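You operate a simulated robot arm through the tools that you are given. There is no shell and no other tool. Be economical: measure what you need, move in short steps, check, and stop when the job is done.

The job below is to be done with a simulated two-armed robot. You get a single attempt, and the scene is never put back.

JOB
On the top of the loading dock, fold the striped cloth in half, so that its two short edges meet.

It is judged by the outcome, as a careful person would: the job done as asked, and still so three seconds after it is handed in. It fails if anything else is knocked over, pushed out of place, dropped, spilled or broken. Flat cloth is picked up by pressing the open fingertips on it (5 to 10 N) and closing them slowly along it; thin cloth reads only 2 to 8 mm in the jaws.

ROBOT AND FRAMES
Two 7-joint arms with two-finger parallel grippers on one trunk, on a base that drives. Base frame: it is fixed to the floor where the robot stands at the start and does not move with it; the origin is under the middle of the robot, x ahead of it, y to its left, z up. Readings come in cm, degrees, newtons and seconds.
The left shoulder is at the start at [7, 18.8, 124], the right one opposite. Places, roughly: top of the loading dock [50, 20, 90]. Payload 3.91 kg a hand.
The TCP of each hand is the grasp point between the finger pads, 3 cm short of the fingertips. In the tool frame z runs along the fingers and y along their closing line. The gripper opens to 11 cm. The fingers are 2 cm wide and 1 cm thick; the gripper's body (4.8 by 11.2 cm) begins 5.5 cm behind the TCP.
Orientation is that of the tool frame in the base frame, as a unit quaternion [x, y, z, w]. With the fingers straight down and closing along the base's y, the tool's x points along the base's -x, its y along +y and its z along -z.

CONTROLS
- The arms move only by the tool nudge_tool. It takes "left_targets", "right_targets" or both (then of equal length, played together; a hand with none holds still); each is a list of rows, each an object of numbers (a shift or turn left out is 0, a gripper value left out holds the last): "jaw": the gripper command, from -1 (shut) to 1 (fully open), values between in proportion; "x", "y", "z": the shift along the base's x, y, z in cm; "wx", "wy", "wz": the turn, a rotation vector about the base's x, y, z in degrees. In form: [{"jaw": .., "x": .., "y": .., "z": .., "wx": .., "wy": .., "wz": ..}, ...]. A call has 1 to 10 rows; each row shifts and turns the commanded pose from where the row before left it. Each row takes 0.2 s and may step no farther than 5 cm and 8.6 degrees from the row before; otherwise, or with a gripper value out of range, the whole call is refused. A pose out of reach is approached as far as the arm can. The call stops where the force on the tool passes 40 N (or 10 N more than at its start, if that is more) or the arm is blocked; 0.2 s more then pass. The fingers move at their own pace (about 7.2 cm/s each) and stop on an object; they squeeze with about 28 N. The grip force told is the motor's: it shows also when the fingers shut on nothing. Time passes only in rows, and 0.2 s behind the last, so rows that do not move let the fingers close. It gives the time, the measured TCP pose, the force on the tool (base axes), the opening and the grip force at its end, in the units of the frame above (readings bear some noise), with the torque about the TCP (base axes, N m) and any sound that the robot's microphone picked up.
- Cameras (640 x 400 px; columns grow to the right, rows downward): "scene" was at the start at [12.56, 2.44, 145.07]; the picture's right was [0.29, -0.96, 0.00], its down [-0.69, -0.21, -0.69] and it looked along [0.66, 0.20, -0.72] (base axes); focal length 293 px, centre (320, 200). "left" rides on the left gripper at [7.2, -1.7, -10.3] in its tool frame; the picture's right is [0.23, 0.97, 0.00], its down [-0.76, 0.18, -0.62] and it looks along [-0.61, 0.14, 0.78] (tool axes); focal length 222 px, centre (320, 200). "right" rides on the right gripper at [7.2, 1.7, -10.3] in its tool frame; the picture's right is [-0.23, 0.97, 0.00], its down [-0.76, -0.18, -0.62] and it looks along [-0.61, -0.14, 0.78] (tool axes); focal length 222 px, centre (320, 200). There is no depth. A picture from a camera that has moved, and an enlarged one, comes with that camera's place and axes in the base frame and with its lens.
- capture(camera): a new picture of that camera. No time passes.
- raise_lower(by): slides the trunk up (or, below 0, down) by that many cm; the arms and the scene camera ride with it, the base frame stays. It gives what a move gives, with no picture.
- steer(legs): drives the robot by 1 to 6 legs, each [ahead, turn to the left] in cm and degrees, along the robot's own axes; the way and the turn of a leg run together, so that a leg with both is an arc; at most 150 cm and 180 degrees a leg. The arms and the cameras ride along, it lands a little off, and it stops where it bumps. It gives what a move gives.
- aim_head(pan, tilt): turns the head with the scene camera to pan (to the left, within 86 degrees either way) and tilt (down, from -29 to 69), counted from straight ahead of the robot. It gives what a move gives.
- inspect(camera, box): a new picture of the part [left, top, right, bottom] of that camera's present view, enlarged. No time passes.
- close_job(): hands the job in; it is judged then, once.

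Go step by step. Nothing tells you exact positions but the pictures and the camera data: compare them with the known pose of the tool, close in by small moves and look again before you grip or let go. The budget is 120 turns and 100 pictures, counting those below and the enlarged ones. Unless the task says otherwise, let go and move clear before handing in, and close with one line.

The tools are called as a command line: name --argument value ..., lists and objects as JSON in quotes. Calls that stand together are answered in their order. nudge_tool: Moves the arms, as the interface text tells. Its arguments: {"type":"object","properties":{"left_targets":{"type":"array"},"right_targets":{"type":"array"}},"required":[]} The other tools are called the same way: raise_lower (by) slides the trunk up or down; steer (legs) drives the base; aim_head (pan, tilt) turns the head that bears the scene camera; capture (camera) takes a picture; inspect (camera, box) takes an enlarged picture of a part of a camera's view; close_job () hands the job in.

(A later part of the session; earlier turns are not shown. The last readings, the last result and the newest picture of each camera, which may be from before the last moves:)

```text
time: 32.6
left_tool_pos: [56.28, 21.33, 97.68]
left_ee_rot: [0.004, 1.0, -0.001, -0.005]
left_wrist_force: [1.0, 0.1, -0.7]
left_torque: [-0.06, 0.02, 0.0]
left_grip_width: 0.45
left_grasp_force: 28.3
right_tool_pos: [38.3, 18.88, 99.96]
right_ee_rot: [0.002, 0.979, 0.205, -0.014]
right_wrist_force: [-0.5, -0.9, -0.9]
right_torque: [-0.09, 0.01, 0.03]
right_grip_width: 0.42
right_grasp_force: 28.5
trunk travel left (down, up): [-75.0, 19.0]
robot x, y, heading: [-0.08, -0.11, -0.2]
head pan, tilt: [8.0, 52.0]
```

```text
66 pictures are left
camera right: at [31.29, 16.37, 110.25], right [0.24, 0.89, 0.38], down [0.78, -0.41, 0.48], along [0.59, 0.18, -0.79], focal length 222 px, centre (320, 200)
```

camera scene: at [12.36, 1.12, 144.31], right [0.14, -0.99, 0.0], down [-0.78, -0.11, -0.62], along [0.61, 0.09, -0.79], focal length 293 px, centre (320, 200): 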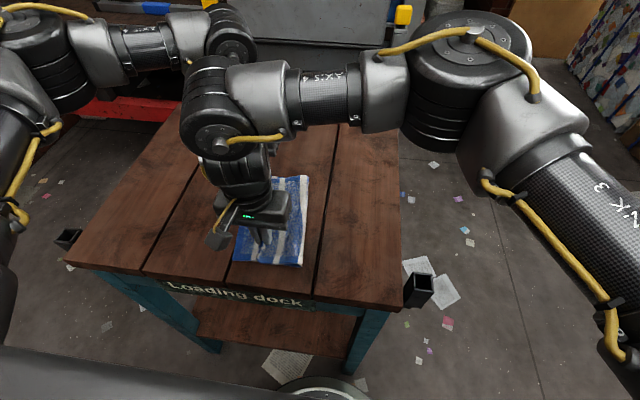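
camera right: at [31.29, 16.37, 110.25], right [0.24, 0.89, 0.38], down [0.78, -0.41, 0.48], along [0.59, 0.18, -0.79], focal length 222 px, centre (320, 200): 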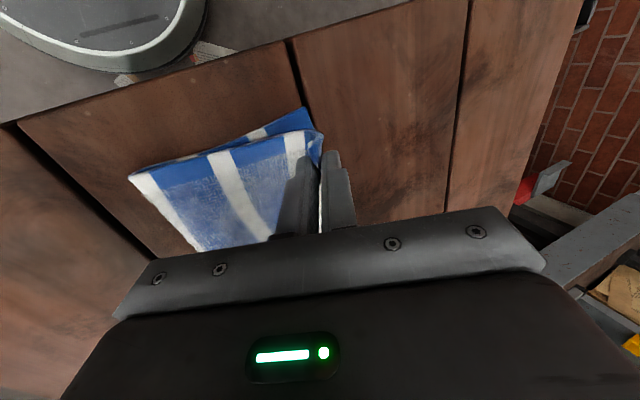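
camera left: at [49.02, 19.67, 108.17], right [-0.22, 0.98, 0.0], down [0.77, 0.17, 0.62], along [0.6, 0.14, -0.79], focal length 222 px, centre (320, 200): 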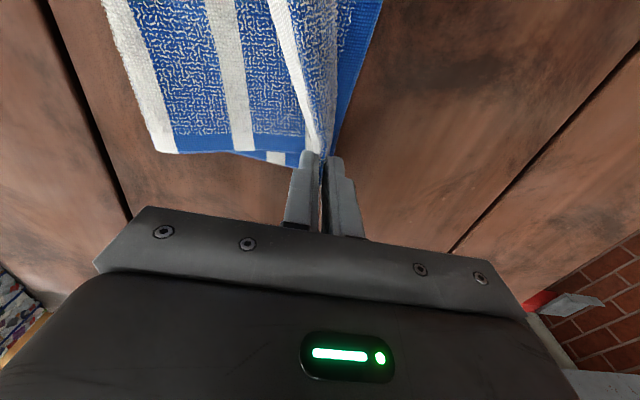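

The right hand now reaches, and its pinch is near the target edge. I'll lower both to just over the lower layer.

nudge_tool --left_targets '[{"y": 0.3, "x": -0.3}, {"y": 0.2}, {}, {"z": -0.4}, {"z": -0.3}, {}, {}]' --right_targets '[{"y": 0.4, "z": -0.7, "x": -0.3}, {"y": 0.3, "z": -0.7}, {"z": -0.7}, {"z": -0.6}, {"z": -0.5}, {}, {}]'

capture --camera "right"

capture --camera "left"

```text
time: 34.2
left_tool_pos: [55.9, 21.87, 97.04]
left_ee_rot: [0.003, 1.0, -0.002, -0.004]
left_wrist_force: [0.1, 0.4, -0.1]
left_torque: [-0.06, 0.02, 0.01]
left_grip_width: 0.44
left_grasp_force: 27.8
right_tool_pos: [37.9, 19.69, 96.66]
right_ee_rot: [0.003, 0.979, 0.204, -0.013]
right_wrist_force: [-0.9, -0.6, 0.0]
right_torque: [-0.08, 0.01, -0.04]
right_grip_width: 0.45
right_grasp_force: 27.8
trunk travel left (down, up): [-75.0, 19.0]
robot x, y, heading: [-0.12, 0.03, 0.2]
head pan, tilt: [8.0, 52.0]
```

```text
65 pictures are left
camera right: at [31.0, 17.12, 107.05], right [0.24, 0.89, 0.38], down [0.78, -0.41, 0.48], along [0.59, 0.18, -0.79], focal length 222 px, centre (320, 200)
```

right: 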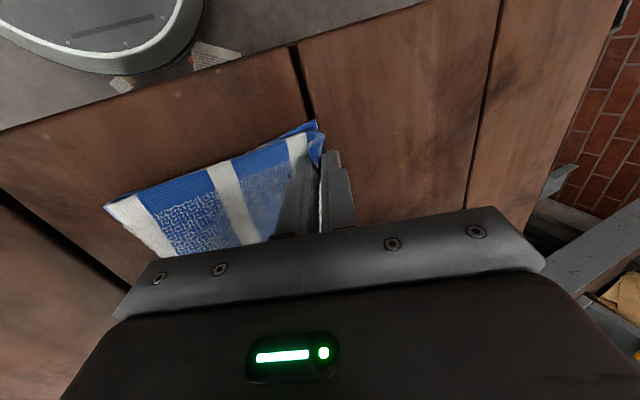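

```text
64 pictures are left
camera left: at [48.73, 20.22, 107.49], right [-0.22, 0.98, 0.0], down [0.77, 0.17, 0.62], along [0.6, 0.14, -0.79], focal length 222 px, centre (320, 200)
```

left: 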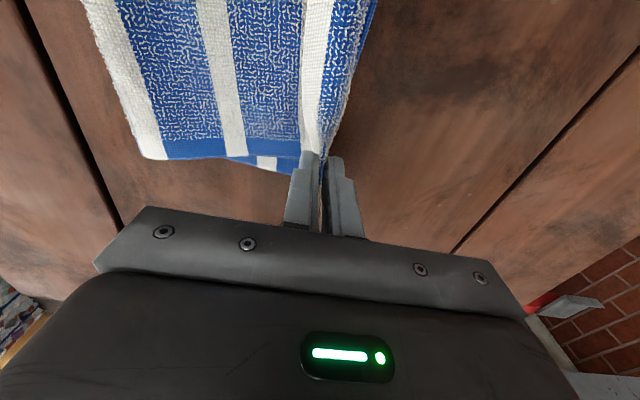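

Both tips hover about 1 cm over the lower layer, aligned with its edge. I'll touch down, open gently and rise.

nudge_tool --left_targets '[{"z": -0.3}, {"z": -0.3}, {"jaw": -0.9}, {"jaw": -0.8}, {"jaw": -0.7}, {}, {}]' --right_targets '[{"z": -0.3}, {"z": -0.2}, {"jaw": -0.9}, {"jaw": -0.8}, {"jaw": -0.7}, {}, {}]'

capture --camera "right"

capture --camera "left"

```text
time: 35.8
left_tool_pos: [55.77, 21.86, 96.39]
left_ee_rot: [0.003, 1.0, -0.001, -0.004]
left_wrist_force: [-0.6, 0.7, 0.5]
left_torque: [-0.03, 0.01, -0.01]
left_grip_width: 1.63
left_grasp_force: 0.1
right_tool_pos: [37.92, 19.72, 96.23]
right_ee_rot: [0.003, 0.979, 0.205, -0.013]
right_wrist_force: [1.6, 3.2, 14.0]
right_torque: [0.04, -0.04, 0.0]
right_grip_width: 1.21
right_grasp_force: 0.0
trunk travel left (down, up): [-75.0, 19.0]
robot x, y, heading: [0.49, -0.12, 0.2]
head pan, tilt: [8.0, 52.0]
```

```text
63 pictures are left
camera right: at [30.93, 17.18, 106.6], right [0.24, 0.89, 0.39], down [0.77, -0.41, 0.48], along [0.59, 0.19, -0.79], focal length 222 px, centre (320, 200)
```

right: 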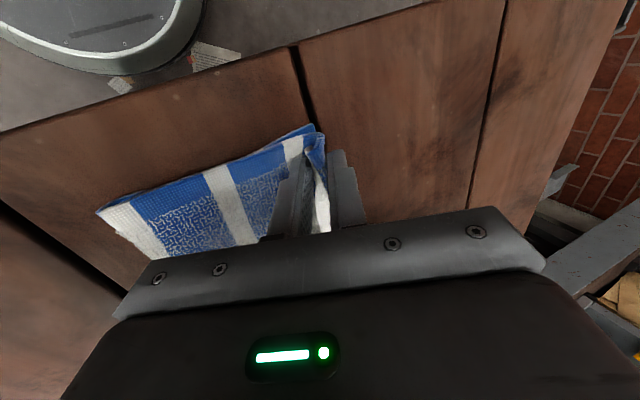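

```text
62 pictures are left
camera left: at [48.59, 20.2, 106.94], right [-0.22, 0.98, 0.0], down [0.77, 0.17, 0.62], along [0.6, 0.14, -0.79], focal length 222 px, centre (320, 200)
```

left: 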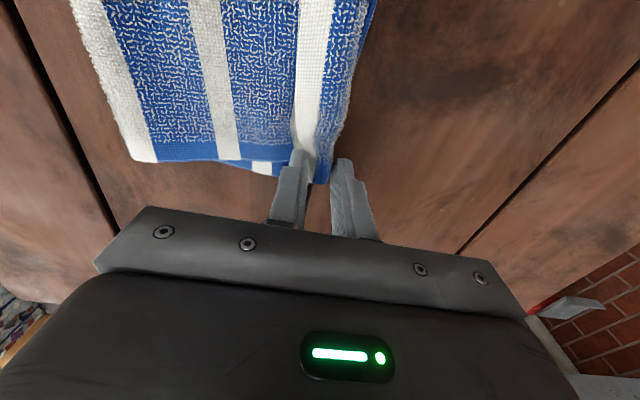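

The grips are released, so I'll open a little more and withdraw each hand along its finger axis.

nudge_tool --left_targets '[{"jaw": -0.5}, {"jaw": -0.4}, {"z": 0.6}, {"z": 1.5}, {"z": 2}, {"z": 3}, {"z": 3}, {}]' --right_targets '[{"jaw": -0.6, "z": 0.15}, {"jaw": -0.5}, {"z": 0.6, "y": -0.27}, {"z": 1.4, "y": -0.6}, {"z": 2, "y": -0.9}, {"z": 2.8, "y": -1.25}, {"z": 2.8, "y": -1.25}, {}]'

capture --camera "right"

capture --camera "left"

capture --camera "scene"

```text
time: 37.6
left_tool_pos: [55.76, 21.89, 106.49]
left_ee_rot: [0.003, 1.0, 0.0, -0.006]
left_wrist_force: [-0.3, 0.6, -0.5]
left_torque: [-0.02, -0.02, 0.01]
left_grip_width: 3.3
left_grasp_force: 0.0
right_tool_pos: [38.07, 15.49, 106.08]
right_ee_rot: [0.003, 0.979, 0.205, -0.015]
right_wrist_force: [-0.5, 1.0, 0.7]
right_torque: [-0.02, 0.01, 0.01]
right_grip_width: 2.74
right_grasp_force: 0.0
trunk travel left (down, up): [-75.0, 19.0]
robot x, y, heading: [0.35, 0.15, -0.0]
head pan, tilt: [8.0, 52.0]
```

```text
61 pictures are left
camera right: at [31.07, 12.93, 116.35], right [0.24, 0.89, 0.38], down [0.78, -0.41, 0.48], along [0.58, 0.18, -0.79], focal length 222 px, centre (320, 200)
```

right: 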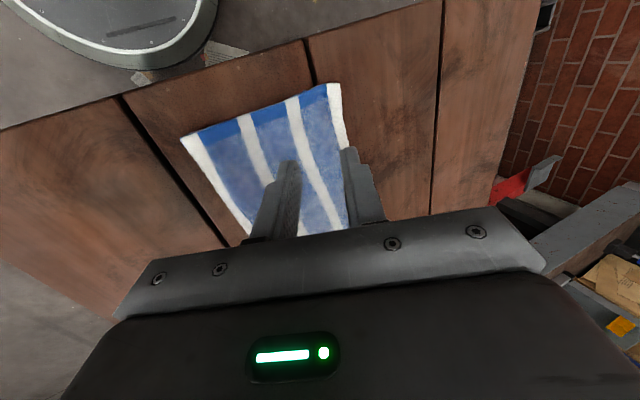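

```text
60 pictures are left
camera left: at [48.67, 20.18, 117.0], right [-0.22, 0.98, 0.0], down [0.77, 0.17, 0.62], along [0.6, 0.14, -0.79], focal length 222 px, centre (320, 200)
```

left: 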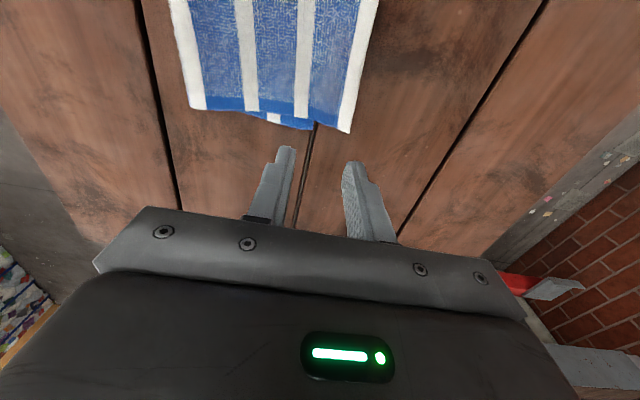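

```text
59 pictures are left
camera scene: at [12.46, 1.22, 144.3], right [0.14, -0.99, 0.0], down [-0.78, -0.11, -0.61], along [0.61, 0.08, -0.79], focal length 293 px, centre (320, 200)
```

scene: 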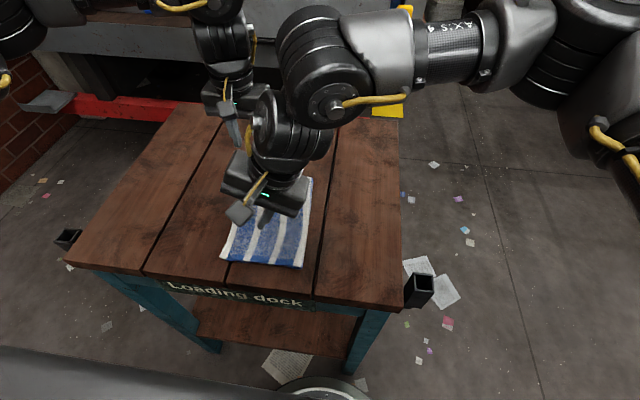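

The top layer unrolled flat and its white edge lies over the other edge. I'll move both hands well clear and inspect the alignment.

nudge_tool --left_targets '[{"z": 2, "y": 3}, {"y": 4, "x": -1}, {"y": 4, "x": -1}, {"y": 4, "x": -1}]' --right_targets '[{"z": 2, "y": -3, "wx": -6}, {"y": -4, "wx": -6}, {"y": -4, "wx": -6}, {"y": -4, "wx": -6}, {"y": -4}, {"y": -4}, {"y": -3}]'

inspect --camera "scene" --box '[200, 150, 340, 290]'

```text
refused: give rows for one hand, or as many for the one as for the other
```

```text
2.86 times, centred on (270, 220) of scene
camera zoom: at [12.46, 1.22, 144.3], right [0.14, -0.99, 0.0], down [-0.78, -0.11, -0.61], along [0.61, 0.08, -0.79], focal length 838 px, centre (463, 143)
```

zoom: 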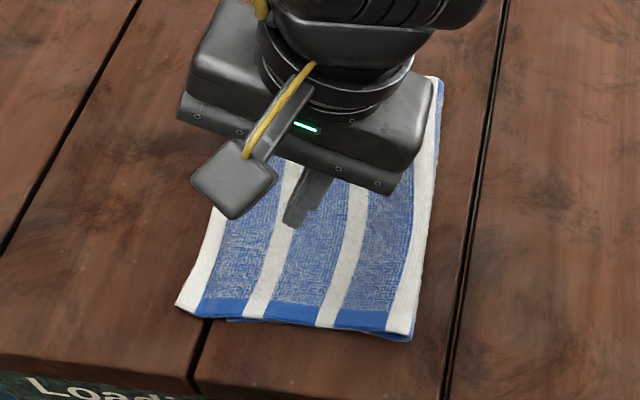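

nudge_tool --left_targets '[{"z": 2, "y": 3}, {"y": 4, "x": -1}, {"y": 4, "x": -1}, {"y": 4, "x": -1}, {}, {}, {}]' --right_targets '[{"z": 2, "y": -3, "wx": -6}, {"y": -4, "wx": -6}, {"y": -4, "wx": -6}, {"y": -4, "wx": -6}, {"y": -4}, {"y": -4}, {"y": -3}]'

inspect --camera "scene" --box '[200, 150, 340, 290]'

capture --camera "left"

```text
time: 39.2
left_tool_pos: [52.75, 36.91, 108.54]
left_ee_rot: [0.003, 1.0, 0.0, -0.004]
left_wrist_force: [-0.9, -0.3, 0.0]
left_torque: [0.01, -0.02, 0.03]
left_grip_width: 3.32
left_grasp_force: 0.1
right_tool_pos: [37.87, -10.66, 108.13]
right_ee_rot: [0.005, 1.0, -0.003, -0.013]
right_wrist_force: [-0.2, 0.8, -0.3]
right_torque: [0.02, 0.01, -0.03]
right_grip_width: 2.73
right_grasp_force: 0.0
trunk travel left (down, up): [-75.0, 19.0]
robot x, y, heading: [-0.12, -0.28, 0.1]
head pan, tilt: [8.0, 52.0]
```

```text
2.86 times, centred on (270, 220) of scene
camera zoom: at [12.27, 1.08, 144.32], right [0.14, -0.99, 0.0], down [-0.78, -0.11, -0.62], along [0.61, 0.09, -0.79], focal length 838 px, centre (463, 143)
```

zoom: 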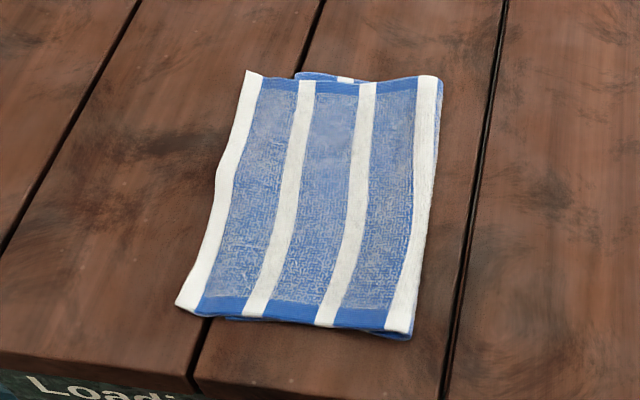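

```text
56 pictures are left
camera left: at [45.62, 35.19, 119.0], right [-0.22, 0.98, 0.0], down [0.77, 0.17, 0.62], along [0.6, 0.14, -0.79], focal length 222 px, centre (320, 200)
```

left: 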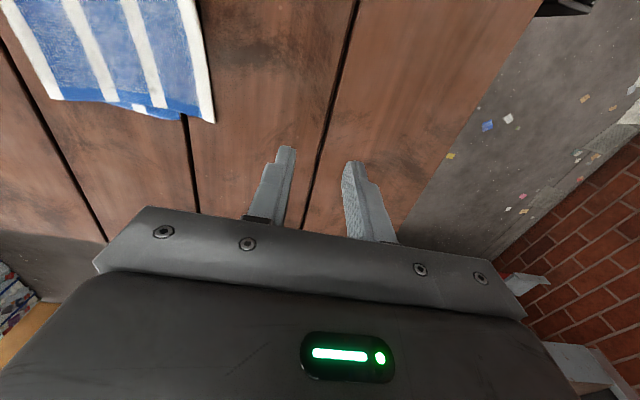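

The cloth is folded, but the top layer seems to overhang the lower edge. I'll measure the mismatch with closer views.

inspect --camera "scene" --box '[245, 165, 315, 209]'

inspect --camera "scene" --box '[230, 235, 300, 279]'

inspect --camera "left" --box '[40, 0, 240, 125]'

```text
9.09 times, centred on (280, 187) of scene
camera zoom: at [12.27, 1.08, 144.32], right [0.14, -0.99, 0.0], down [-0.78, -0.11, -0.62], along [0.61, 0.09, -0.79], focal length 2666 px, centre (684, 318)
```

zoom: 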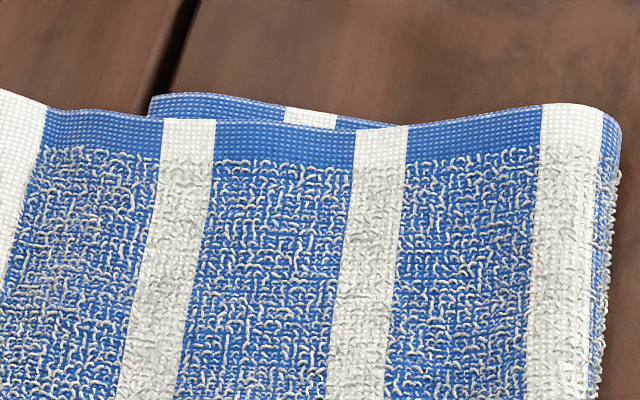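

```text
9.09 times, centred on (265, 257) of scene
camera zoom: at [12.27, 1.08, 144.32], right [0.14, -0.99, 0.0], down [-0.78, -0.11, -0.62], along [0.61, 0.09, -0.79], focal length 2666 px, centre (820, -318)
```

zoom: 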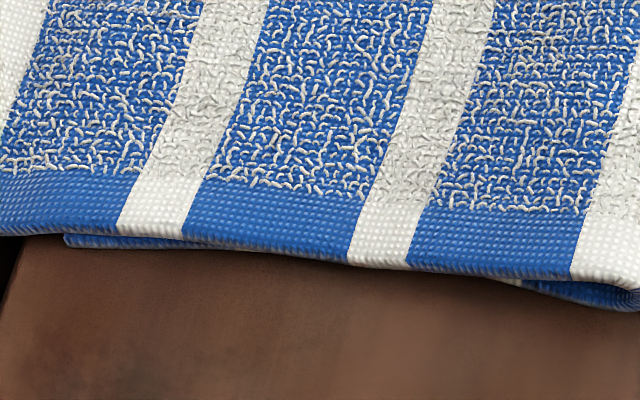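

```text
3.20 times, centred on (140, 62) of left
camera zoom: at [45.62, 35.19, 119.0], right [-0.22, 0.98, 0.0], down [0.77, 0.17, 0.62], along [0.6, 0.14, -0.79], focal length 711 px, centre (896, 640)
```

zoom: 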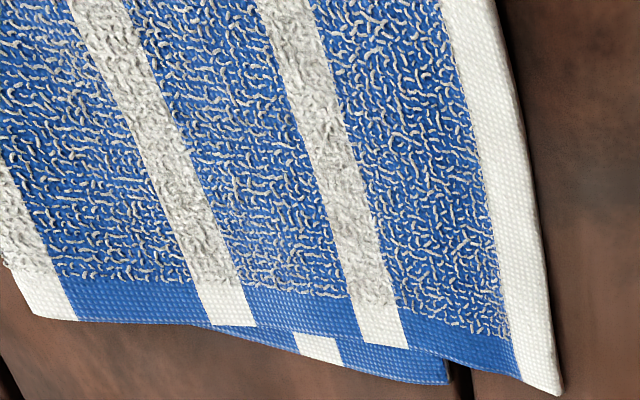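

The top layer overhangs the lower edge by about 3.5 to 4 cm, edge at y≈24 (near) and 25.2 (far) against 20.5 and 21.3. The overhang is a single layer, so I'll re-pinch it with the left hand and shift each corner back, near corner first.

nudge_tool --left_targets '[{"x": -3, "y": -2.8, "jaw": -0.545}, {"x": -3, "y": -2.8}, {"x": -3, "y": -2.8}, {"x": -3, "y": -2.7}, {"x": -3, "y": -2.7}, {"z": -4}, {"z": -4}, {"z": -2}, {}]'

capture --camera "left"

capture --camera "scene"

```text
time: 41.2
left_tool_pos: [43.2, 27.67, 98.45]
left_ee_rot: [0.004, 1.0, -0.001, -0.004]
left_wrist_force: [0.0, -0.5, 0.1]
left_torque: [-0.02, -0.01, 0.01]
left_grip_width: 2.51
left_grasp_force: 0.0
left hand out of reach, approached as far as the arm can: row 4, 5
right_tool_pos: [37.97, -10.59, 108.02]
right_ee_rot: [0.005, 1.0, -0.004, -0.013]
right_wrist_force: [-0.1, -0.2, 0.3]
right_torque: [0.02, -0.01, 0.02]
right_grip_width: 2.74
right_grasp_force: 0.0
trunk travel left (down, up): [-75.0, 19.0]
robot x, y, heading: [0.1, -0.09, 0.1]
head pan, tilt: [8.0, 52.0]
```

```text
52 pictures are left
camera left: at [36.05, 26.07, 108.97], right [-0.22, 0.98, 0.0], down [0.77, 0.17, 0.62], along [0.6, 0.14, -0.79], focal length 222 px, centre (320, 200)
```

left: 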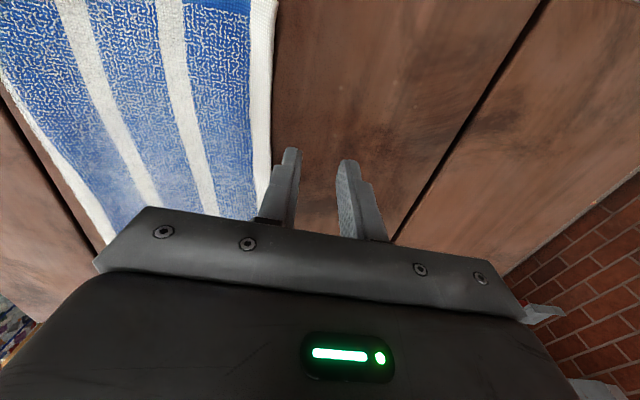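

```text
51 pictures are left
camera scene: at [12.36, 1.1, 144.31], right [0.14, -0.99, 0.0], down [-0.78, -0.11, -0.62], along [0.61, 0.09, -0.79], focal length 293 px, centre (320, 200)
```

scene: 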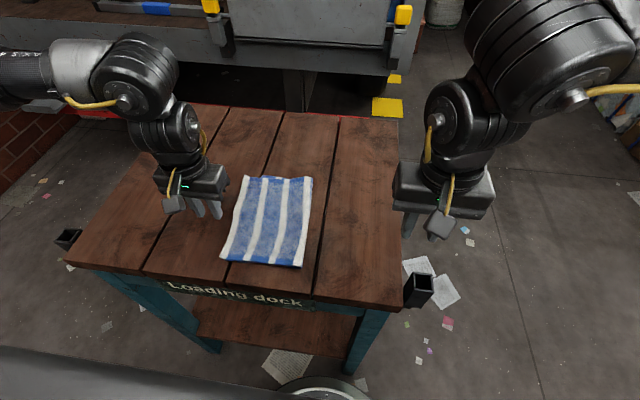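

The left hand is too close in to reach the near corner at this trunk height. Raising the trunk should open up the close-in region.

raise_lower --by 15

nudge_tool --left_targets '[{"z": -4}, {"z": -4}, {"z": -4, "x": -1, "y": -1}, {"x": -1.5, "y": -1.2}, {"x": -1.5, "y": -1.2}, {"x": -1.4, "y": -1.2}, {}]'

```text
time: 42.9
left_tool_pos: [43.21, 27.88, 113.52]
left_ee_rot: [0.003, 1.0, -0.001, -0.005]
left_wrist_force: [0.7, -0.4, -0.1]
left_torque: [0.02, 0.0, 0.02]
left_grip_width: 2.5
left_grasp_force: 0.1
right_tool_pos: [37.87, -10.62, 123.03]
right_ee_rot: [0.006, 1.0, -0.004, -0.013]
right_wrist_force: [0.8, 0.3, -0.8]
right_torque: [-0.01, 0.01, 0.0]
right_grip_width: 2.76
right_grasp_force: 0.0
trunk travel left (down, up): [-90.0, 4.0]
robot x, y, heading: [-0.25, 0.02, 0.1]
head pan, tilt: [8.0, 52.0]
```

```text
time: 44.5
left_tool_pos: [39.38, 24.42, 100.55]
left_ee_rot: [0.005, 1.0, -0.003, -0.004]
left_wrist_force: [0.3, 0.4, -0.2]
left_torque: [0.03, -0.01, 0.02]
left_grip_width: 2.5
left_grasp_force: 0.1
left hand out of reach, approached as far as the arm can: row 5, 6
right_tool_pos: [38.05, -10.64, 123.04]
right_ee_rot: [0.005, 1.0, -0.002, -0.013]
right_wrist_force: [0.2, 0.5, 0.1]
right_torque: [-0.02, 0.0, 0.0]
right_grip_width: 2.76
right_grasp_force: 0.1
trunk travel left (down, up): [-90.0, 4.0]
robot x, y, heading: [0.01, 0.01, 0.1]
head pan, tilt: [8.0, 52.0]
```

This is still slightly too close, so I'll back the base up a few centimetres with the hand raised clear.

nudge_tool --left_targets '[{"z": 4}, {}]'

steer --legs '[[-7, 0]]'

capture --camera "left"

```text
time: 45.1
left_tool_pos: [40.52, 25.49, 103.88]
left_ee_rot: [0.006, 1.0, -0.001, -0.006]
left_wrist_force: [0.0, 0.1, 0.2]
left_torque: [0.02, 0.02, -0.01]
left_grip_width: 2.5
left_grasp_force: 0.1
left hand out of reach, approached as far as the arm can: row 1
right_tool_pos: [38.02, -10.75, 122.99]
right_ee_rot: [0.005, 1.0, -0.002, -0.012]
right_wrist_force: [0.5, 0.0, 0.1]
right_torque: [-0.03, 0.0, 0.02]
right_grip_width: 2.72
right_grasp_force: 0.0
trunk travel left (down, up): [-90.0, 4.0]
robot x, y, heading: [0.07, 0.01, -0.2]
head pan, tilt: [8.0, 52.0]
```

```text
time: 46.1
left_tool_pos: [34.46, 25.59, 103.66]
left_ee_rot: [0.005, 1.0, -0.002, -0.009]
left_wrist_force: [1.5, -0.2, -0.1]
left_torque: [-0.02, 0.05, -0.01]
left_grip_width: 2.48
left_grasp_force: 0.0
right_tool_pos: [32.08, -10.63, 122.79]
right_ee_rot: [0.004, 1.0, -0.003, -0.017]
right_wrist_force: [0.6, -0.8, -0.5]
right_torque: [-0.01, 0.04, -0.03]
right_grip_width: 2.75
right_grasp_force: 0.1
trunk travel left (down, up): [-90.0, 4.0]
robot x, y, heading: [-6.68, 0.12, 0.1]
head pan, tilt: [8.0, 52.0]
```

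```text
50 pictures are left
camera left: at [27.44, 23.89, 114.15], right [-0.22, 0.98, 0.0], down [0.77, 0.17, 0.61], along [0.59, 0.13, -0.79], focal length 222 px, centre (320, 200)
```

left: 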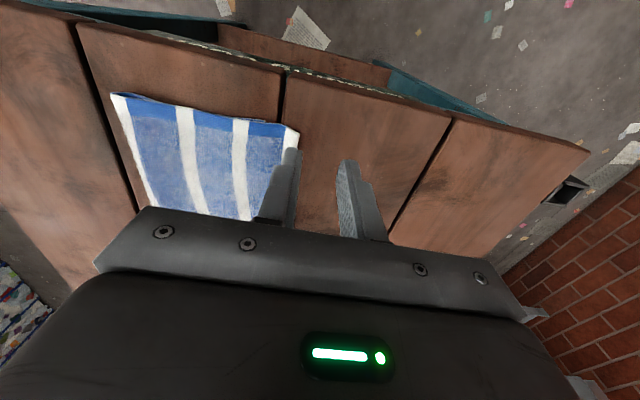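

Now I have room; the upper near corner is at about (35.3, 23.6). I'll position over the overhang and come down.

nudge_tool --left_targets '[{"x": 1.7, "y": -1.4}, {"x": 1.7, "y": -1.4}, {"z": -2.5}, {"z": -2.5}, {"z": -1.2}, {}]'

capture --camera "left"

```text
time: 47.5
left_tool_pos: [37.09, 22.72, 97.57]
left_ee_rot: [0.004, 1.0, -0.003, -0.004]
left_wrist_force: [-0.3, 0.3, 0.4]
left_torque: [-0.02, 0.01, -0.02]
left_grip_width: 2.49
left_grasp_force: 0.0
right_tool_pos: [30.98, -10.65, 122.99]
right_ee_rot: [0.005, 1.0, -0.004, -0.012]
right_wrist_force: [0.3, 0.7, -0.3]
right_torque: [0.0, -0.01, 0.0]
right_grip_width: 2.76
right_grasp_force: 0.0
trunk travel left (down, up): [-90.0, 4.0]
robot x, y, heading: [-7.06, -0.39, 0.0]
head pan, tilt: [8.0, 52.0]
```

```text
49 pictures are left
camera left: at [29.88, 21.07, 108.17], right [-0.22, 0.98, 0.0], down [0.77, 0.17, 0.62], along [0.6, 0.13, -0.79], focal length 222 px, centre (320, 200)
```

left: 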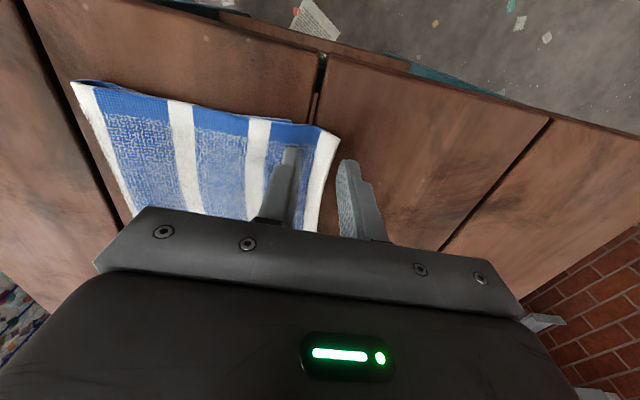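

The fingers straddle the overhang edge as planned. I'll move in slightly on x and press down.

nudge_tool --left_targets '[{"x": 0.6}, {"z": -0.8}, {"z": -0.5}, {"z": -0.25}, {"z": -0.15}, {}]'

```text
time: 48.9
left_tool_pos: [37.74, 22.65, 95.87]
left_ee_rot: [0.004, 1.0, -0.003, -0.005]
left_wrist_force: [-0.6, -0.1, 3.0]
left_torque: [-0.04, 0.01, -0.04]
left_grip_width: 2.5
left_grasp_force: 0.1
right_tool_pos: [30.99, -10.57, 123.02]
right_ee_rot: [0.006, 1.0, -0.003, -0.013]
right_wrist_force: [-1.0, -0.2, 0.4]
right_torque: [0.01, -0.02, 0.0]
right_grip_width: 2.78
right_grasp_force: 0.0
trunk travel left (down, up): [-90.0, 4.0]
robot x, y, heading: [-6.84, -0.06, -0.0]
head pan, tilt: [8.0, 52.0]
```

nudge_tool --left_targets '[{"z": -0.05, "jaw": -0.62}, {"jaw": -0.7}, {"jaw": -0.78}, {"jaw": -0.86}, {"jaw": -0.94}, {"jaw": -1}, {}, {}]'

capture --camera "left"

```text
time: 50.7
left_tool_pos: [37.72, 22.64, 96.01]
left_ee_rot: [0.005, 1.0, -0.003, -0.005]
left_wrist_force: [0.1, 0.1, 1.2]
left_torque: [0.02, -0.04, -0.02]
left_grip_width: 0.0
left_grasp_force: 28.3
right_tool_pos: [31.14, -10.66, 123.05]
right_ee_rot: [0.005, 1.0, -0.004, -0.014]
right_wrist_force: [-0.2, -1.0, 0.2]
right_torque: [0.0, -0.03, 0.0]
right_grip_width: 2.77
right_grasp_force: 0.1
trunk travel left (down, up): [-90.0, 4.0]
robot x, y, heading: [-6.87, -0.38, -0.1]
head pan, tilt: [8.0, 52.0]
```

```text
48 pictures are left
camera left: at [30.54, 21.02, 106.46], right [-0.22, 0.98, 0.0], down [0.77, 0.17, 0.61], along [0.6, 0.13, -0.79], focal length 222 px, centre (320, 200)
```

left: 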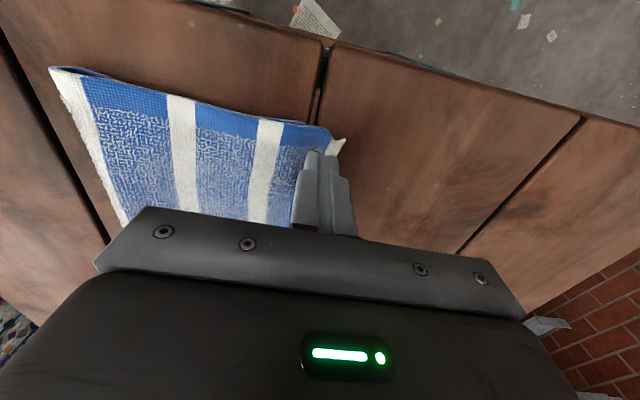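

The pinch missed because the pressure was too light. I'll reopen a little wider and press firmer.

nudge_tool --left_targets '[{"z": 1.0}, {"jaw": -0.42}, {}, {"z": -0.7, "y": -0.2}, {"z": -0.3}, {"z": -0.1}, {"z": -0.07}, {}]'

capture --camera "left"

```text
time: 52.5
left_tool_pos: [37.72, 22.54, 95.91]
left_ee_rot: [0.004, 1.0, -0.003, -0.003]
left_wrist_force: [2.3, 2.3, 19.3]
left_torque: [-0.34, -0.06, 0.06]
left_grip_width: 3.12
left_grasp_force: 0.0
right_tool_pos: [30.97, -10.75, 123.01]
right_ee_rot: [0.005, 1.0, -0.003, -0.011]
right_wrist_force: [0.2, -1.0, 0.0]
right_torque: [-0.02, 0.02, 0.02]
right_grip_width: 2.73
right_grasp_force: 0.1
trunk travel left (down, up): [-90.0, 4.0]
robot x, y, heading: [-6.71, -0.04, -0.1]
head pan, tilt: [8.0, 52.0]
```

```text
47 pictures are left
camera left: at [30.52, 20.8, 106.42], right [-0.22, 0.98, 0.0], down [0.77, 0.17, 0.62], along [0.6, 0.13, -0.79], focal length 222 px, centre (320, 200)
```

left: 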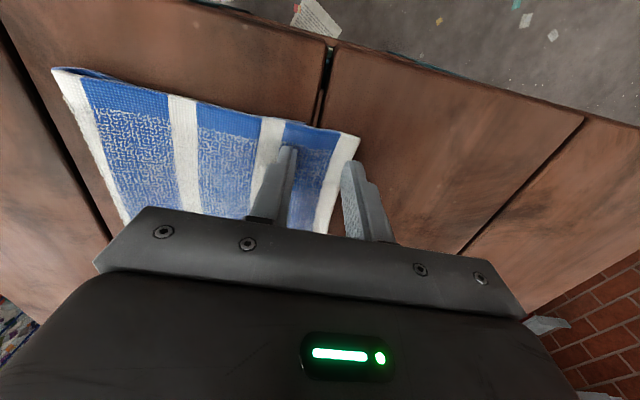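

The inner finger is pressing on the double-layer zone. I'll shift outward a bit so it sits on the single-layer overhang, then set about 10 N.

nudge_tool --left_targets '[{"z": 0.6}, {"y": 0.8}, {"z": -0.5}, {"z": -0.1}, {}]'

```text
time: 53.7
left_tool_pos: [37.7, 23.23, 95.97]
left_ee_rot: [0.004, 1.0, -0.002, -0.004]
left_wrist_force: [0.5, 0.9, 19.5]
left_torque: [-0.36, 0.0, -0.01]
left_grip_width: 3.16
left_grasp_force: 0.2
right_tool_pos: [30.95, -10.65, 123.08]
right_ee_rot: [0.005, 1.0, -0.002, -0.012]
right_wrist_force: [0.3, -1.0, 0.4]
right_torque: [-0.03, -0.02, -0.01]
right_grip_width: 2.76
right_grasp_force: 0.0
trunk travel left (down, up): [-90.0, 4.0]
robot x, y, heading: [-7.28, -0.24, -0.1]
head pan, tilt: [8.0, 52.0]
```

All the load is on the inner finger. I'll roll the hand a few degrees so the outer fingertip also reaches the table.

nudge_tool --left_targets '[{"z": 0.3}, {"wx": -6}, {"z": -0.2}, {"z": -0.08}, {}]'

```text
time: 54.9
left_tool_pos: [37.59, 23.26, 96.05]
left_ee_rot: [0.005, 0.998, -0.055, -0.004]
left_wrist_force: [0.0, 1.8, 14.2]
left_torque: [0.15, -0.01, 0.02]
left_grip_width: 3.21
left_grasp_force: 0.7
right_tool_pos: [30.86, -10.68, 122.99]
right_ee_rot: [0.005, 1.0, -0.003, -0.012]
right_wrist_force: [-0.3, 0.6, 0.8]
right_torque: [0.0, -0.01, 0.01]
right_grip_width: 2.77
right_grasp_force: 0.0
trunk travel left (down, up): [-90.0, 4.0]
robot x, y, heading: [-6.82, 0.32, -0.5]
head pan, tilt: [8.0, 52.0]
```

nudge_tool --left_targets '[{"wx": 1.5}, {"jaw": -0.5}, {"jaw": -0.58}, {"jaw": -0.66}, {"jaw": -0.74}, {"jaw": -0.82}, {"jaw": -0.9}, {"jaw": -1}, {}, {}]'

capture --camera "left"

```text
time: 57.1
left_tool_pos: [37.74, 23.25, 95.78]
left_ee_rot: [0.006, 0.999, -0.041, -0.004]
left_wrist_force: [-0.9, -1.8, 12.0]
left_torque: [-0.15, 0.04, 0.02]
left_grip_width: 0.46
left_grasp_force: 27.9
right_tool_pos: [30.92, -10.81, 122.96]
right_ee_rot: [0.004, 1.0, -0.003, -0.013]
right_wrist_force: [-0.1, 0.6, 0.3]
right_torque: [0.02, -0.01, 0.0]
right_grip_width: 2.75
right_grasp_force: 0.0
trunk travel left (down, up): [-90.0, 4.0]
robot x, y, heading: [-7.27, -0.02, -0.1]
head pan, tilt: [8.0, 52.0]
```

```text
46 pictures are left
camera left: at [30.5, 22.4, 106.46], right [-0.22, 0.97, -0.08], down [0.77, 0.22, 0.6], along [0.6, 0.07, -0.8], focal length 222 px, centre (320, 200)
```

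left: 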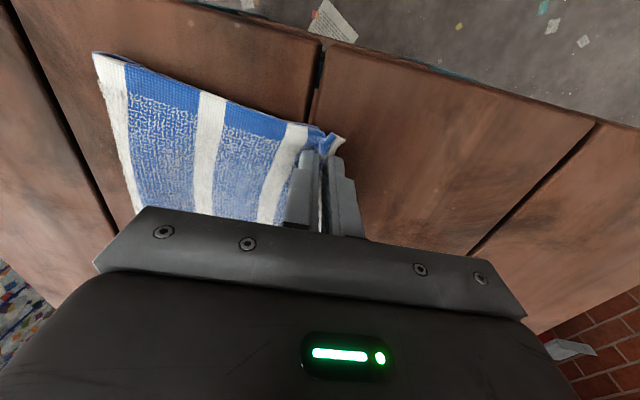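

Gripped at 4.6 mm. I'll lift slightly and check that only the top layer rises.

nudge_tool --left_targets '[{"z": 0.8}, {"z": 0.8, "y": -0.3}, {"z": 0.8, "y": -0.5}, {"z": 0.8, "y": -0.5}, {}]'

capture --camera "left"

inspect --camera "scene" --box '[200, 180, 360, 300]'

```text
time: 58.3
left_tool_pos: [37.69, 21.96, 99.0]
left_ee_rot: [0.004, 0.999, -0.042, -0.004]
left_wrist_force: [0.4, -0.4, 0.3]
left_torque: [-0.02, 0.0, 0.01]
left_grip_width: 0.44
left_grasp_force: 27.4
right_tool_pos: [31.09, -10.7, 123.12]
right_ee_rot: [0.005, 1.0, -0.003, -0.014]
right_wrist_force: [0.4, -0.2, 0.3]
right_torque: [0.04, -0.01, 0.0]
right_grip_width: 2.75
right_grasp_force: 0.0
trunk travel left (down, up): [-90.0, 4.0]
robot x, y, heading: [-6.91, -0.16, -0.2]
head pan, tilt: [8.0, 52.0]
```

```text
45 pictures are left
camera left: at [30.52, 21.2, 109.62], right [-0.22, 0.97, -0.08], down [0.77, 0.22, 0.6], along [0.6, 0.07, -0.8], focal length 222 px, centre (320, 200)
```

left: 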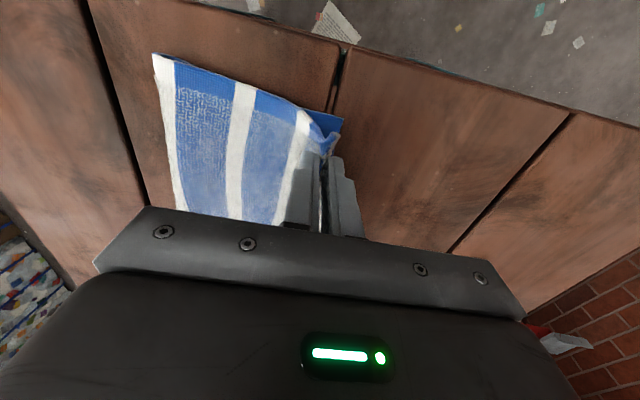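

```text
3.33 times, centred on (280, 240) of scene
camera zoom: at [5.45, 1.11, 159.31], right [0.14, -0.99, 0.0], down [-0.78, -0.11, -0.62], along [0.61, 0.09, -0.79], focal length 978 px, centre (453, 67)
```

zoom: 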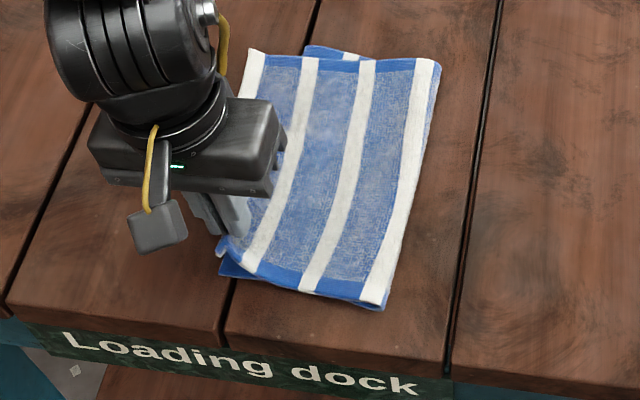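

Only the top layer lifted; the lower near corner shows at about y≈22.6. I'll shift the pinch to y≈20.5, since the edge unrolls about 2 cm outward on release, then lower and let go.

nudge_tool --left_targets '[{"y": -0.8}, {"y": -0.7}, {"z": -0.8}, {"z": -0.8}, {"z": -0.7}, {"jaw": -0.85}, {"jaw": -0.7}, {"jaw": -0.6}, {}]'

nudge_tool --left_targets '[{"z": 0.5}, {"z": 1.5}, {"z": 2, "y": 0.5}, {"z": 3, "y": 1}, {"z": 3, "y": 2}, {}]'

capture --camera "left"

inspect --camera "scene" --box '[200, 180, 360, 300]'

```text
time: 60.3
left_tool_pos: [37.73, 20.49, 96.76]
left_ee_rot: [0.005, 0.999, -0.042, -0.004]
left_wrist_force: [-0.2, 0.2, -0.2]
left_torque: [0.02, 0.0, -0.01]
left_grip_width: 2.2
left_grasp_force: 0.1
right_tool_pos: [31.09, -10.59, 123.11]
right_ee_rot: [0.005, 1.0, -0.003, -0.013]
right_wrist_force: [-0.6, 0.1, -0.6]
right_torque: [-0.02, 0.0, -0.02]
right_grip_width: 2.77
right_grasp_force: 0.0
trunk travel left (down, up): [-90.0, 4.0]
robot x, y, heading: [-6.46, -0.04, 0.0]
head pan, tilt: [8.0, 52.0]
```

```text
time: 61.7
left_tool_pos: [37.66, 24.01, 106.77]
left_ee_rot: [0.004, 0.999, -0.043, -0.005]
left_wrist_force: [0.1, -0.3, 0.2]
left_torque: [-0.02, 0.0, -0.01]
left_grip_width: 2.19
left_grasp_force: 0.0
right_tool_pos: [31.05, -10.63, 123.02]
right_ee_rot: [0.005, 1.0, -0.004, -0.013]
right_wrist_force: [0.5, -0.2, -0.5]
right_torque: [0.0, 0.03, -0.03]
right_grip_width: 2.73
right_grasp_force: 0.2
trunk travel left (down, up): [-90.0, 4.0]
robot x, y, heading: [-6.88, -0.05, -0.3]
head pan, tilt: [8.0, 52.0]
```

```text
43 pictures are left
camera left: at [30.59, 23.18, 117.33], right [-0.22, 0.97, -0.08], down [0.77, 0.22, 0.6], along [0.6, 0.07, -0.8], focal length 222 px, centre (320, 200)
```

left: 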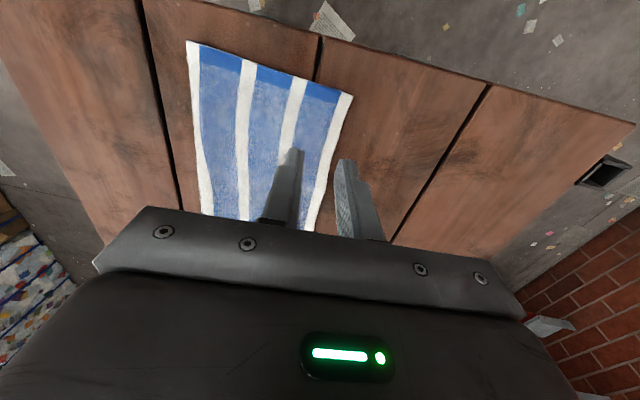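

```text
3.33 times, centred on (280, 240) of scene
camera zoom: at [5.51, 1.09, 159.31], right [0.14, -0.99, 0.0], down [-0.78, -0.11, -0.62], along [0.61, 0.09, -0.79], focal length 978 px, centre (453, 67)
```

zoom: 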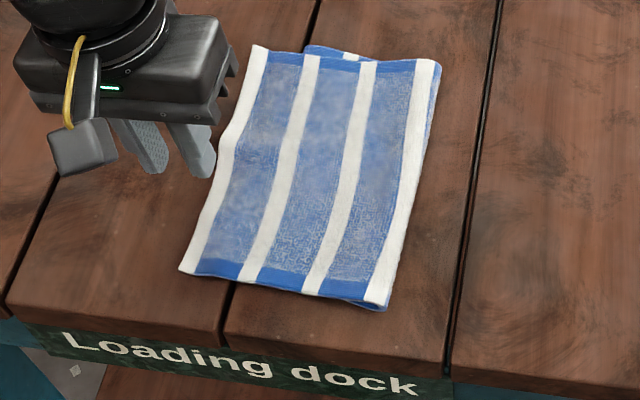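

The cloth springs back because the fold line itself sits about 2 cm off, so the loop has to be reopened and re-laid. First I'll turn the robot left in place, now that it has backed off, so both hands can reach the edge upright.

nudge_tool --left_targets '[{"z": 4, "y": 1, "wx": 4.5}, {"z": 4, "y": 1}, {}]'

steer --legs '[[0, 25]]'

aim_head --pan -5 --tilt 55

capture --camera "scene"

```text
time: 62.5
left_tool_pos: [37.73, 26.02, 114.7]
left_ee_rot: [0.005, 1.0, -0.003, -0.006]
left_wrist_force: [-0.1, 0.6, 0.4]
left_torque: [-0.03, -0.01, -0.03]
left_grip_width: 2.19
left_grasp_force: 0.0
right_tool_pos: [31.04, -10.59, 123.12]
right_ee_rot: [0.005, 1.0, -0.004, -0.014]
right_wrist_force: [-0.3, 0.2, -0.3]
right_torque: [0.05, 0.0, 0.02]
right_grip_width: 2.73
right_grasp_force: 0.0
trunk travel left (down, up): [-90.0, 4.0]
robot x, y, heading: [-7.3, 0.06, 0.2]
head pan, tilt: [8.0, 52.0]
```

```text
time: 64.2
left_tool_pos: [22.66, 42.31, 114.66]
left_ee_rot: [-0.212, 0.977, -0.002, -0.005]
left_wrist_force: [0.0, 0.2, -0.4]
left_torque: [-0.02, -0.03, 0.01]
left_grip_width: 2.19
left_grasp_force: 0.0
right_tool_pos: [32.11, 6.27, 123.02]
right_ee_rot: [-0.211, 0.977, -0.005, -0.012]
right_wrist_force: [1.1, 0.3, 0.4]
right_torque: [0.0, 0.0, -0.02]
right_grip_width: 2.76
right_grasp_force: 0.0
trunk travel left (down, up): [-90.0, 4.0]
robot x, y, heading: [-6.94, 0.01, 24.9]
head pan, tilt: [8.0, 52.0]
```

```text
time: 65.0
left_tool_pos: [22.65, 42.41, 114.72]
left_ee_rot: [-0.212, 0.977, -0.004, -0.004]
left_wrist_force: [0.2, -0.9, -0.1]
left_torque: [-0.01, -0.03, -0.01]
left_grip_width: 2.19
left_grasp_force: 0.0
right_tool_pos: [32.01, 6.42, 122.97]
right_ee_rot: [-0.211, 0.977, -0.006, -0.011]
right_wrist_force: [-0.1, 0.9, -0.6]
right_torque: [-0.02, 0.01, 0.01]
right_grip_width: 2.74
right_grasp_force: 0.0
trunk travel left (down, up): [-90.0, 4.0]
robot x, y, heading: [-7.36, -0.16, 24.9]
head pan, tilt: [-5.0, 55.0]
```

```text
41 pictures are left
camera scene: at [4.31, 4.71, 158.93], right [0.34, -0.94, 0.0], down [-0.77, -0.28, -0.57], along [0.54, 0.2, -0.82], focal length 293 px, centre (320, 200)
```

scene: 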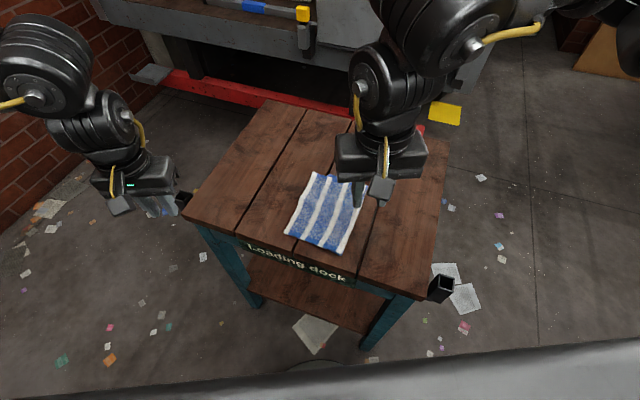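

The turn went cleanly. I'll bring the hands back over the corners, rotating them square with the table again.

nudge_tool --left_targets '[{"x": 4, "wz": -5, "jaw": -0.3}, {"x": 4, "wz": -5}, {"x": 4, "wz": -5}, {"x": 4, "wz": -5}, {"x": 4, "wz": -4.7, "z": -1}, {"x": 4, "y": -2, "z": -1}, {"x": 4, "y": -3, "z": -1}, {"x": 4, "y": -3, "z": -1}, {"y": -3}, {}]' --right_targets '[{"z": -1.5, "y": 1.8, "wz": -5, "jaw": -0.3}, {"z": -1.5, "y": 1.8, "x": 0.7, "wz": -5}, {"z": -1.5, "y": 1.8, "x": 0.7, "wz": -5}, {"z": -1.5, "y": 1.8, "x": 0.7, "wz": -5}, {"z": -1.5, "y": 1.8, "x": 0.7, "wz": -4.7}, {"z": -1.5, "y": 1.8, "x": 0.7}, {"z": -1.5, "y": 1.8, "x": 0.7}, {"y": 1.8, "x": 0.7}, {"y": 1.8, "x": 0.7}, {}]'

capture --camera "left"

capture --camera "right"

```text
refused: row 7 steps farther than a row can; nothing moved
```

```text
40 pictures are left
camera left: at [16.74, 37.89, 125.16], right [-0.61, 0.79, 0.0], down [0.62, 0.48, 0.61], along [0.49, 0.37, -0.79], focal length 222 px, centre (320, 200)
```

left: 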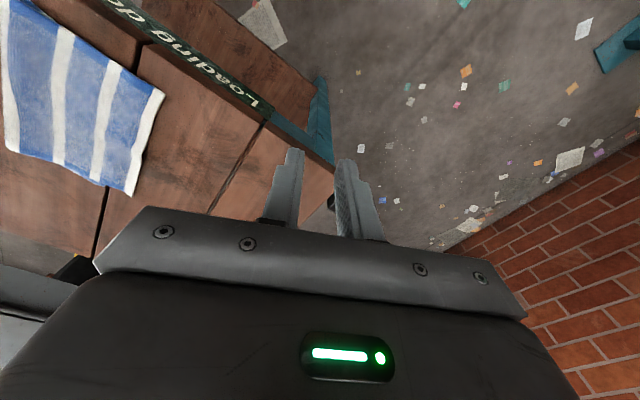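

```text
39 pictures are left
camera right: at [24.87, 5.21, 133.47], right [-0.2, 0.98, -0.01], down [0.78, 0.16, 0.6], along [0.6, 0.11, -0.8], focal length 222 px, centre (320, 200)
```

right: 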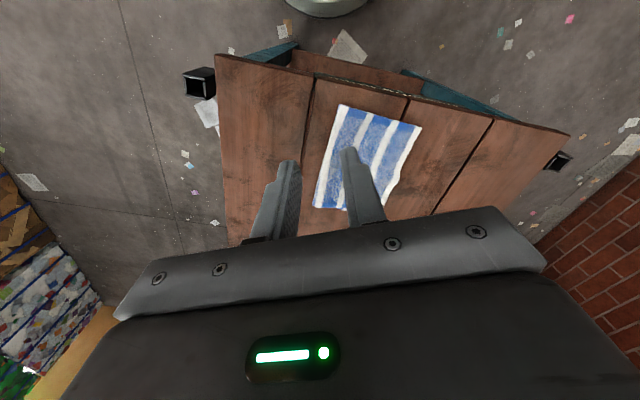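

nudge_tool --left_targets '[{"x": 4, "wz": -5, "jaw": -0.455}, {"x": 4, "wz": -5}, {"x": 4, "wz": -5}, {"x": 4, "wz": -5}, {"x": 4, "wz": -4.7, "z": -1}, {"x": 4, "y": -2, "z": -1}, {"x": 4, "y": -2, "z": -1}, {"x": 4, "y": -2, "z": -1}, {"y": -3}, {}]' --right_targets '[{"z": -1.5, "y": 1.8, "wz": -5, "jaw": -0.455}, {"z": -1.5, "y": 1.8, "x": 0.7, "wz": -5}, {"z": -1.5, "y": 1.8, "x": 0.7, "wz": -5}, {"z": -1.5, "y": 1.8, "x": 0.7, "wz": -5}, {"z": -1.5, "y": 1.8, "x": 0.7, "wz": -4.7}, {"z": -1.5, "y": 1.8, "x": 0.7}, {"z": -1.5, "y": 1.8, "x": 0.7}, {"y": 1.8, "x": 0.7}, {"y": 1.8, "x": 0.7}, {}]'

capture --camera "left"

capture --camera "right"

```text
time: 67.2
left_tool_pos: [51.77, 35.09, 111.15]
left_ee_rot: [-0.013, 1.0, -0.002, -0.005]
left_wrist_force: [-0.1, 0.2, 0.2]
left_torque: [0.04, 0.02, 0.01]
left_grip_width: 3.02
left_grasp_force: 0.1
left hand out of reach, approached as far as the arm can: row 8
right_tool_pos: [37.45, 22.34, 112.52]
right_ee_rot: [-0.001, 1.0, -0.001, -0.013]
right_wrist_force: [0.1, -0.1, 0.5]
right_torque: [0.03, 0.03, -0.03]
right_grip_width: 2.97
right_grasp_force: 0.1
trunk travel left (down, up): [-90.0, 4.0]
robot x, y, heading: [-6.9, -0.36, 24.8]
head pan, tilt: [-5.0, 55.0]
```

```text
38 pictures are left
camera left: at [44.63, 33.13, 121.57], right [-0.25, 0.97, 0.0], down [0.76, 0.2, 0.61], along [0.59, 0.15, -0.79], focal length 222 px, centre (320, 200)
```

left: 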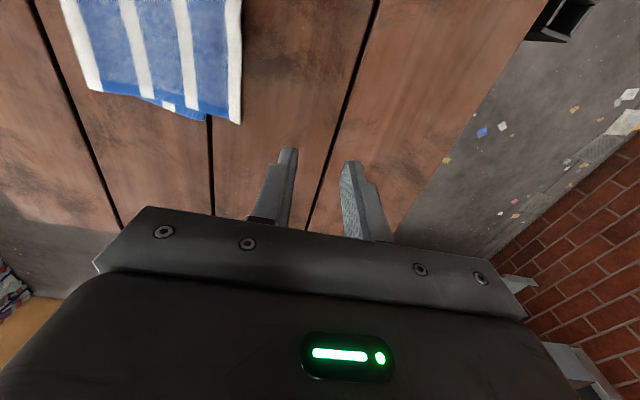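

```text
37 pictures are left
camera right: at [30.53, 24.07, 123.09], right [0.22, 0.97, -0.01], down [0.78, -0.17, 0.6], along [0.59, -0.14, -0.8], focal length 222 px, centre (320, 200)
```

right: 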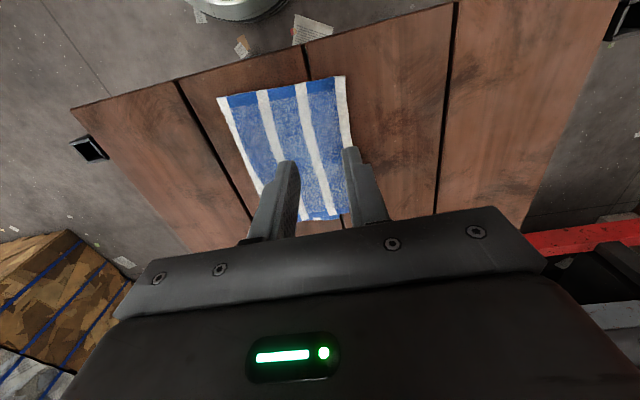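

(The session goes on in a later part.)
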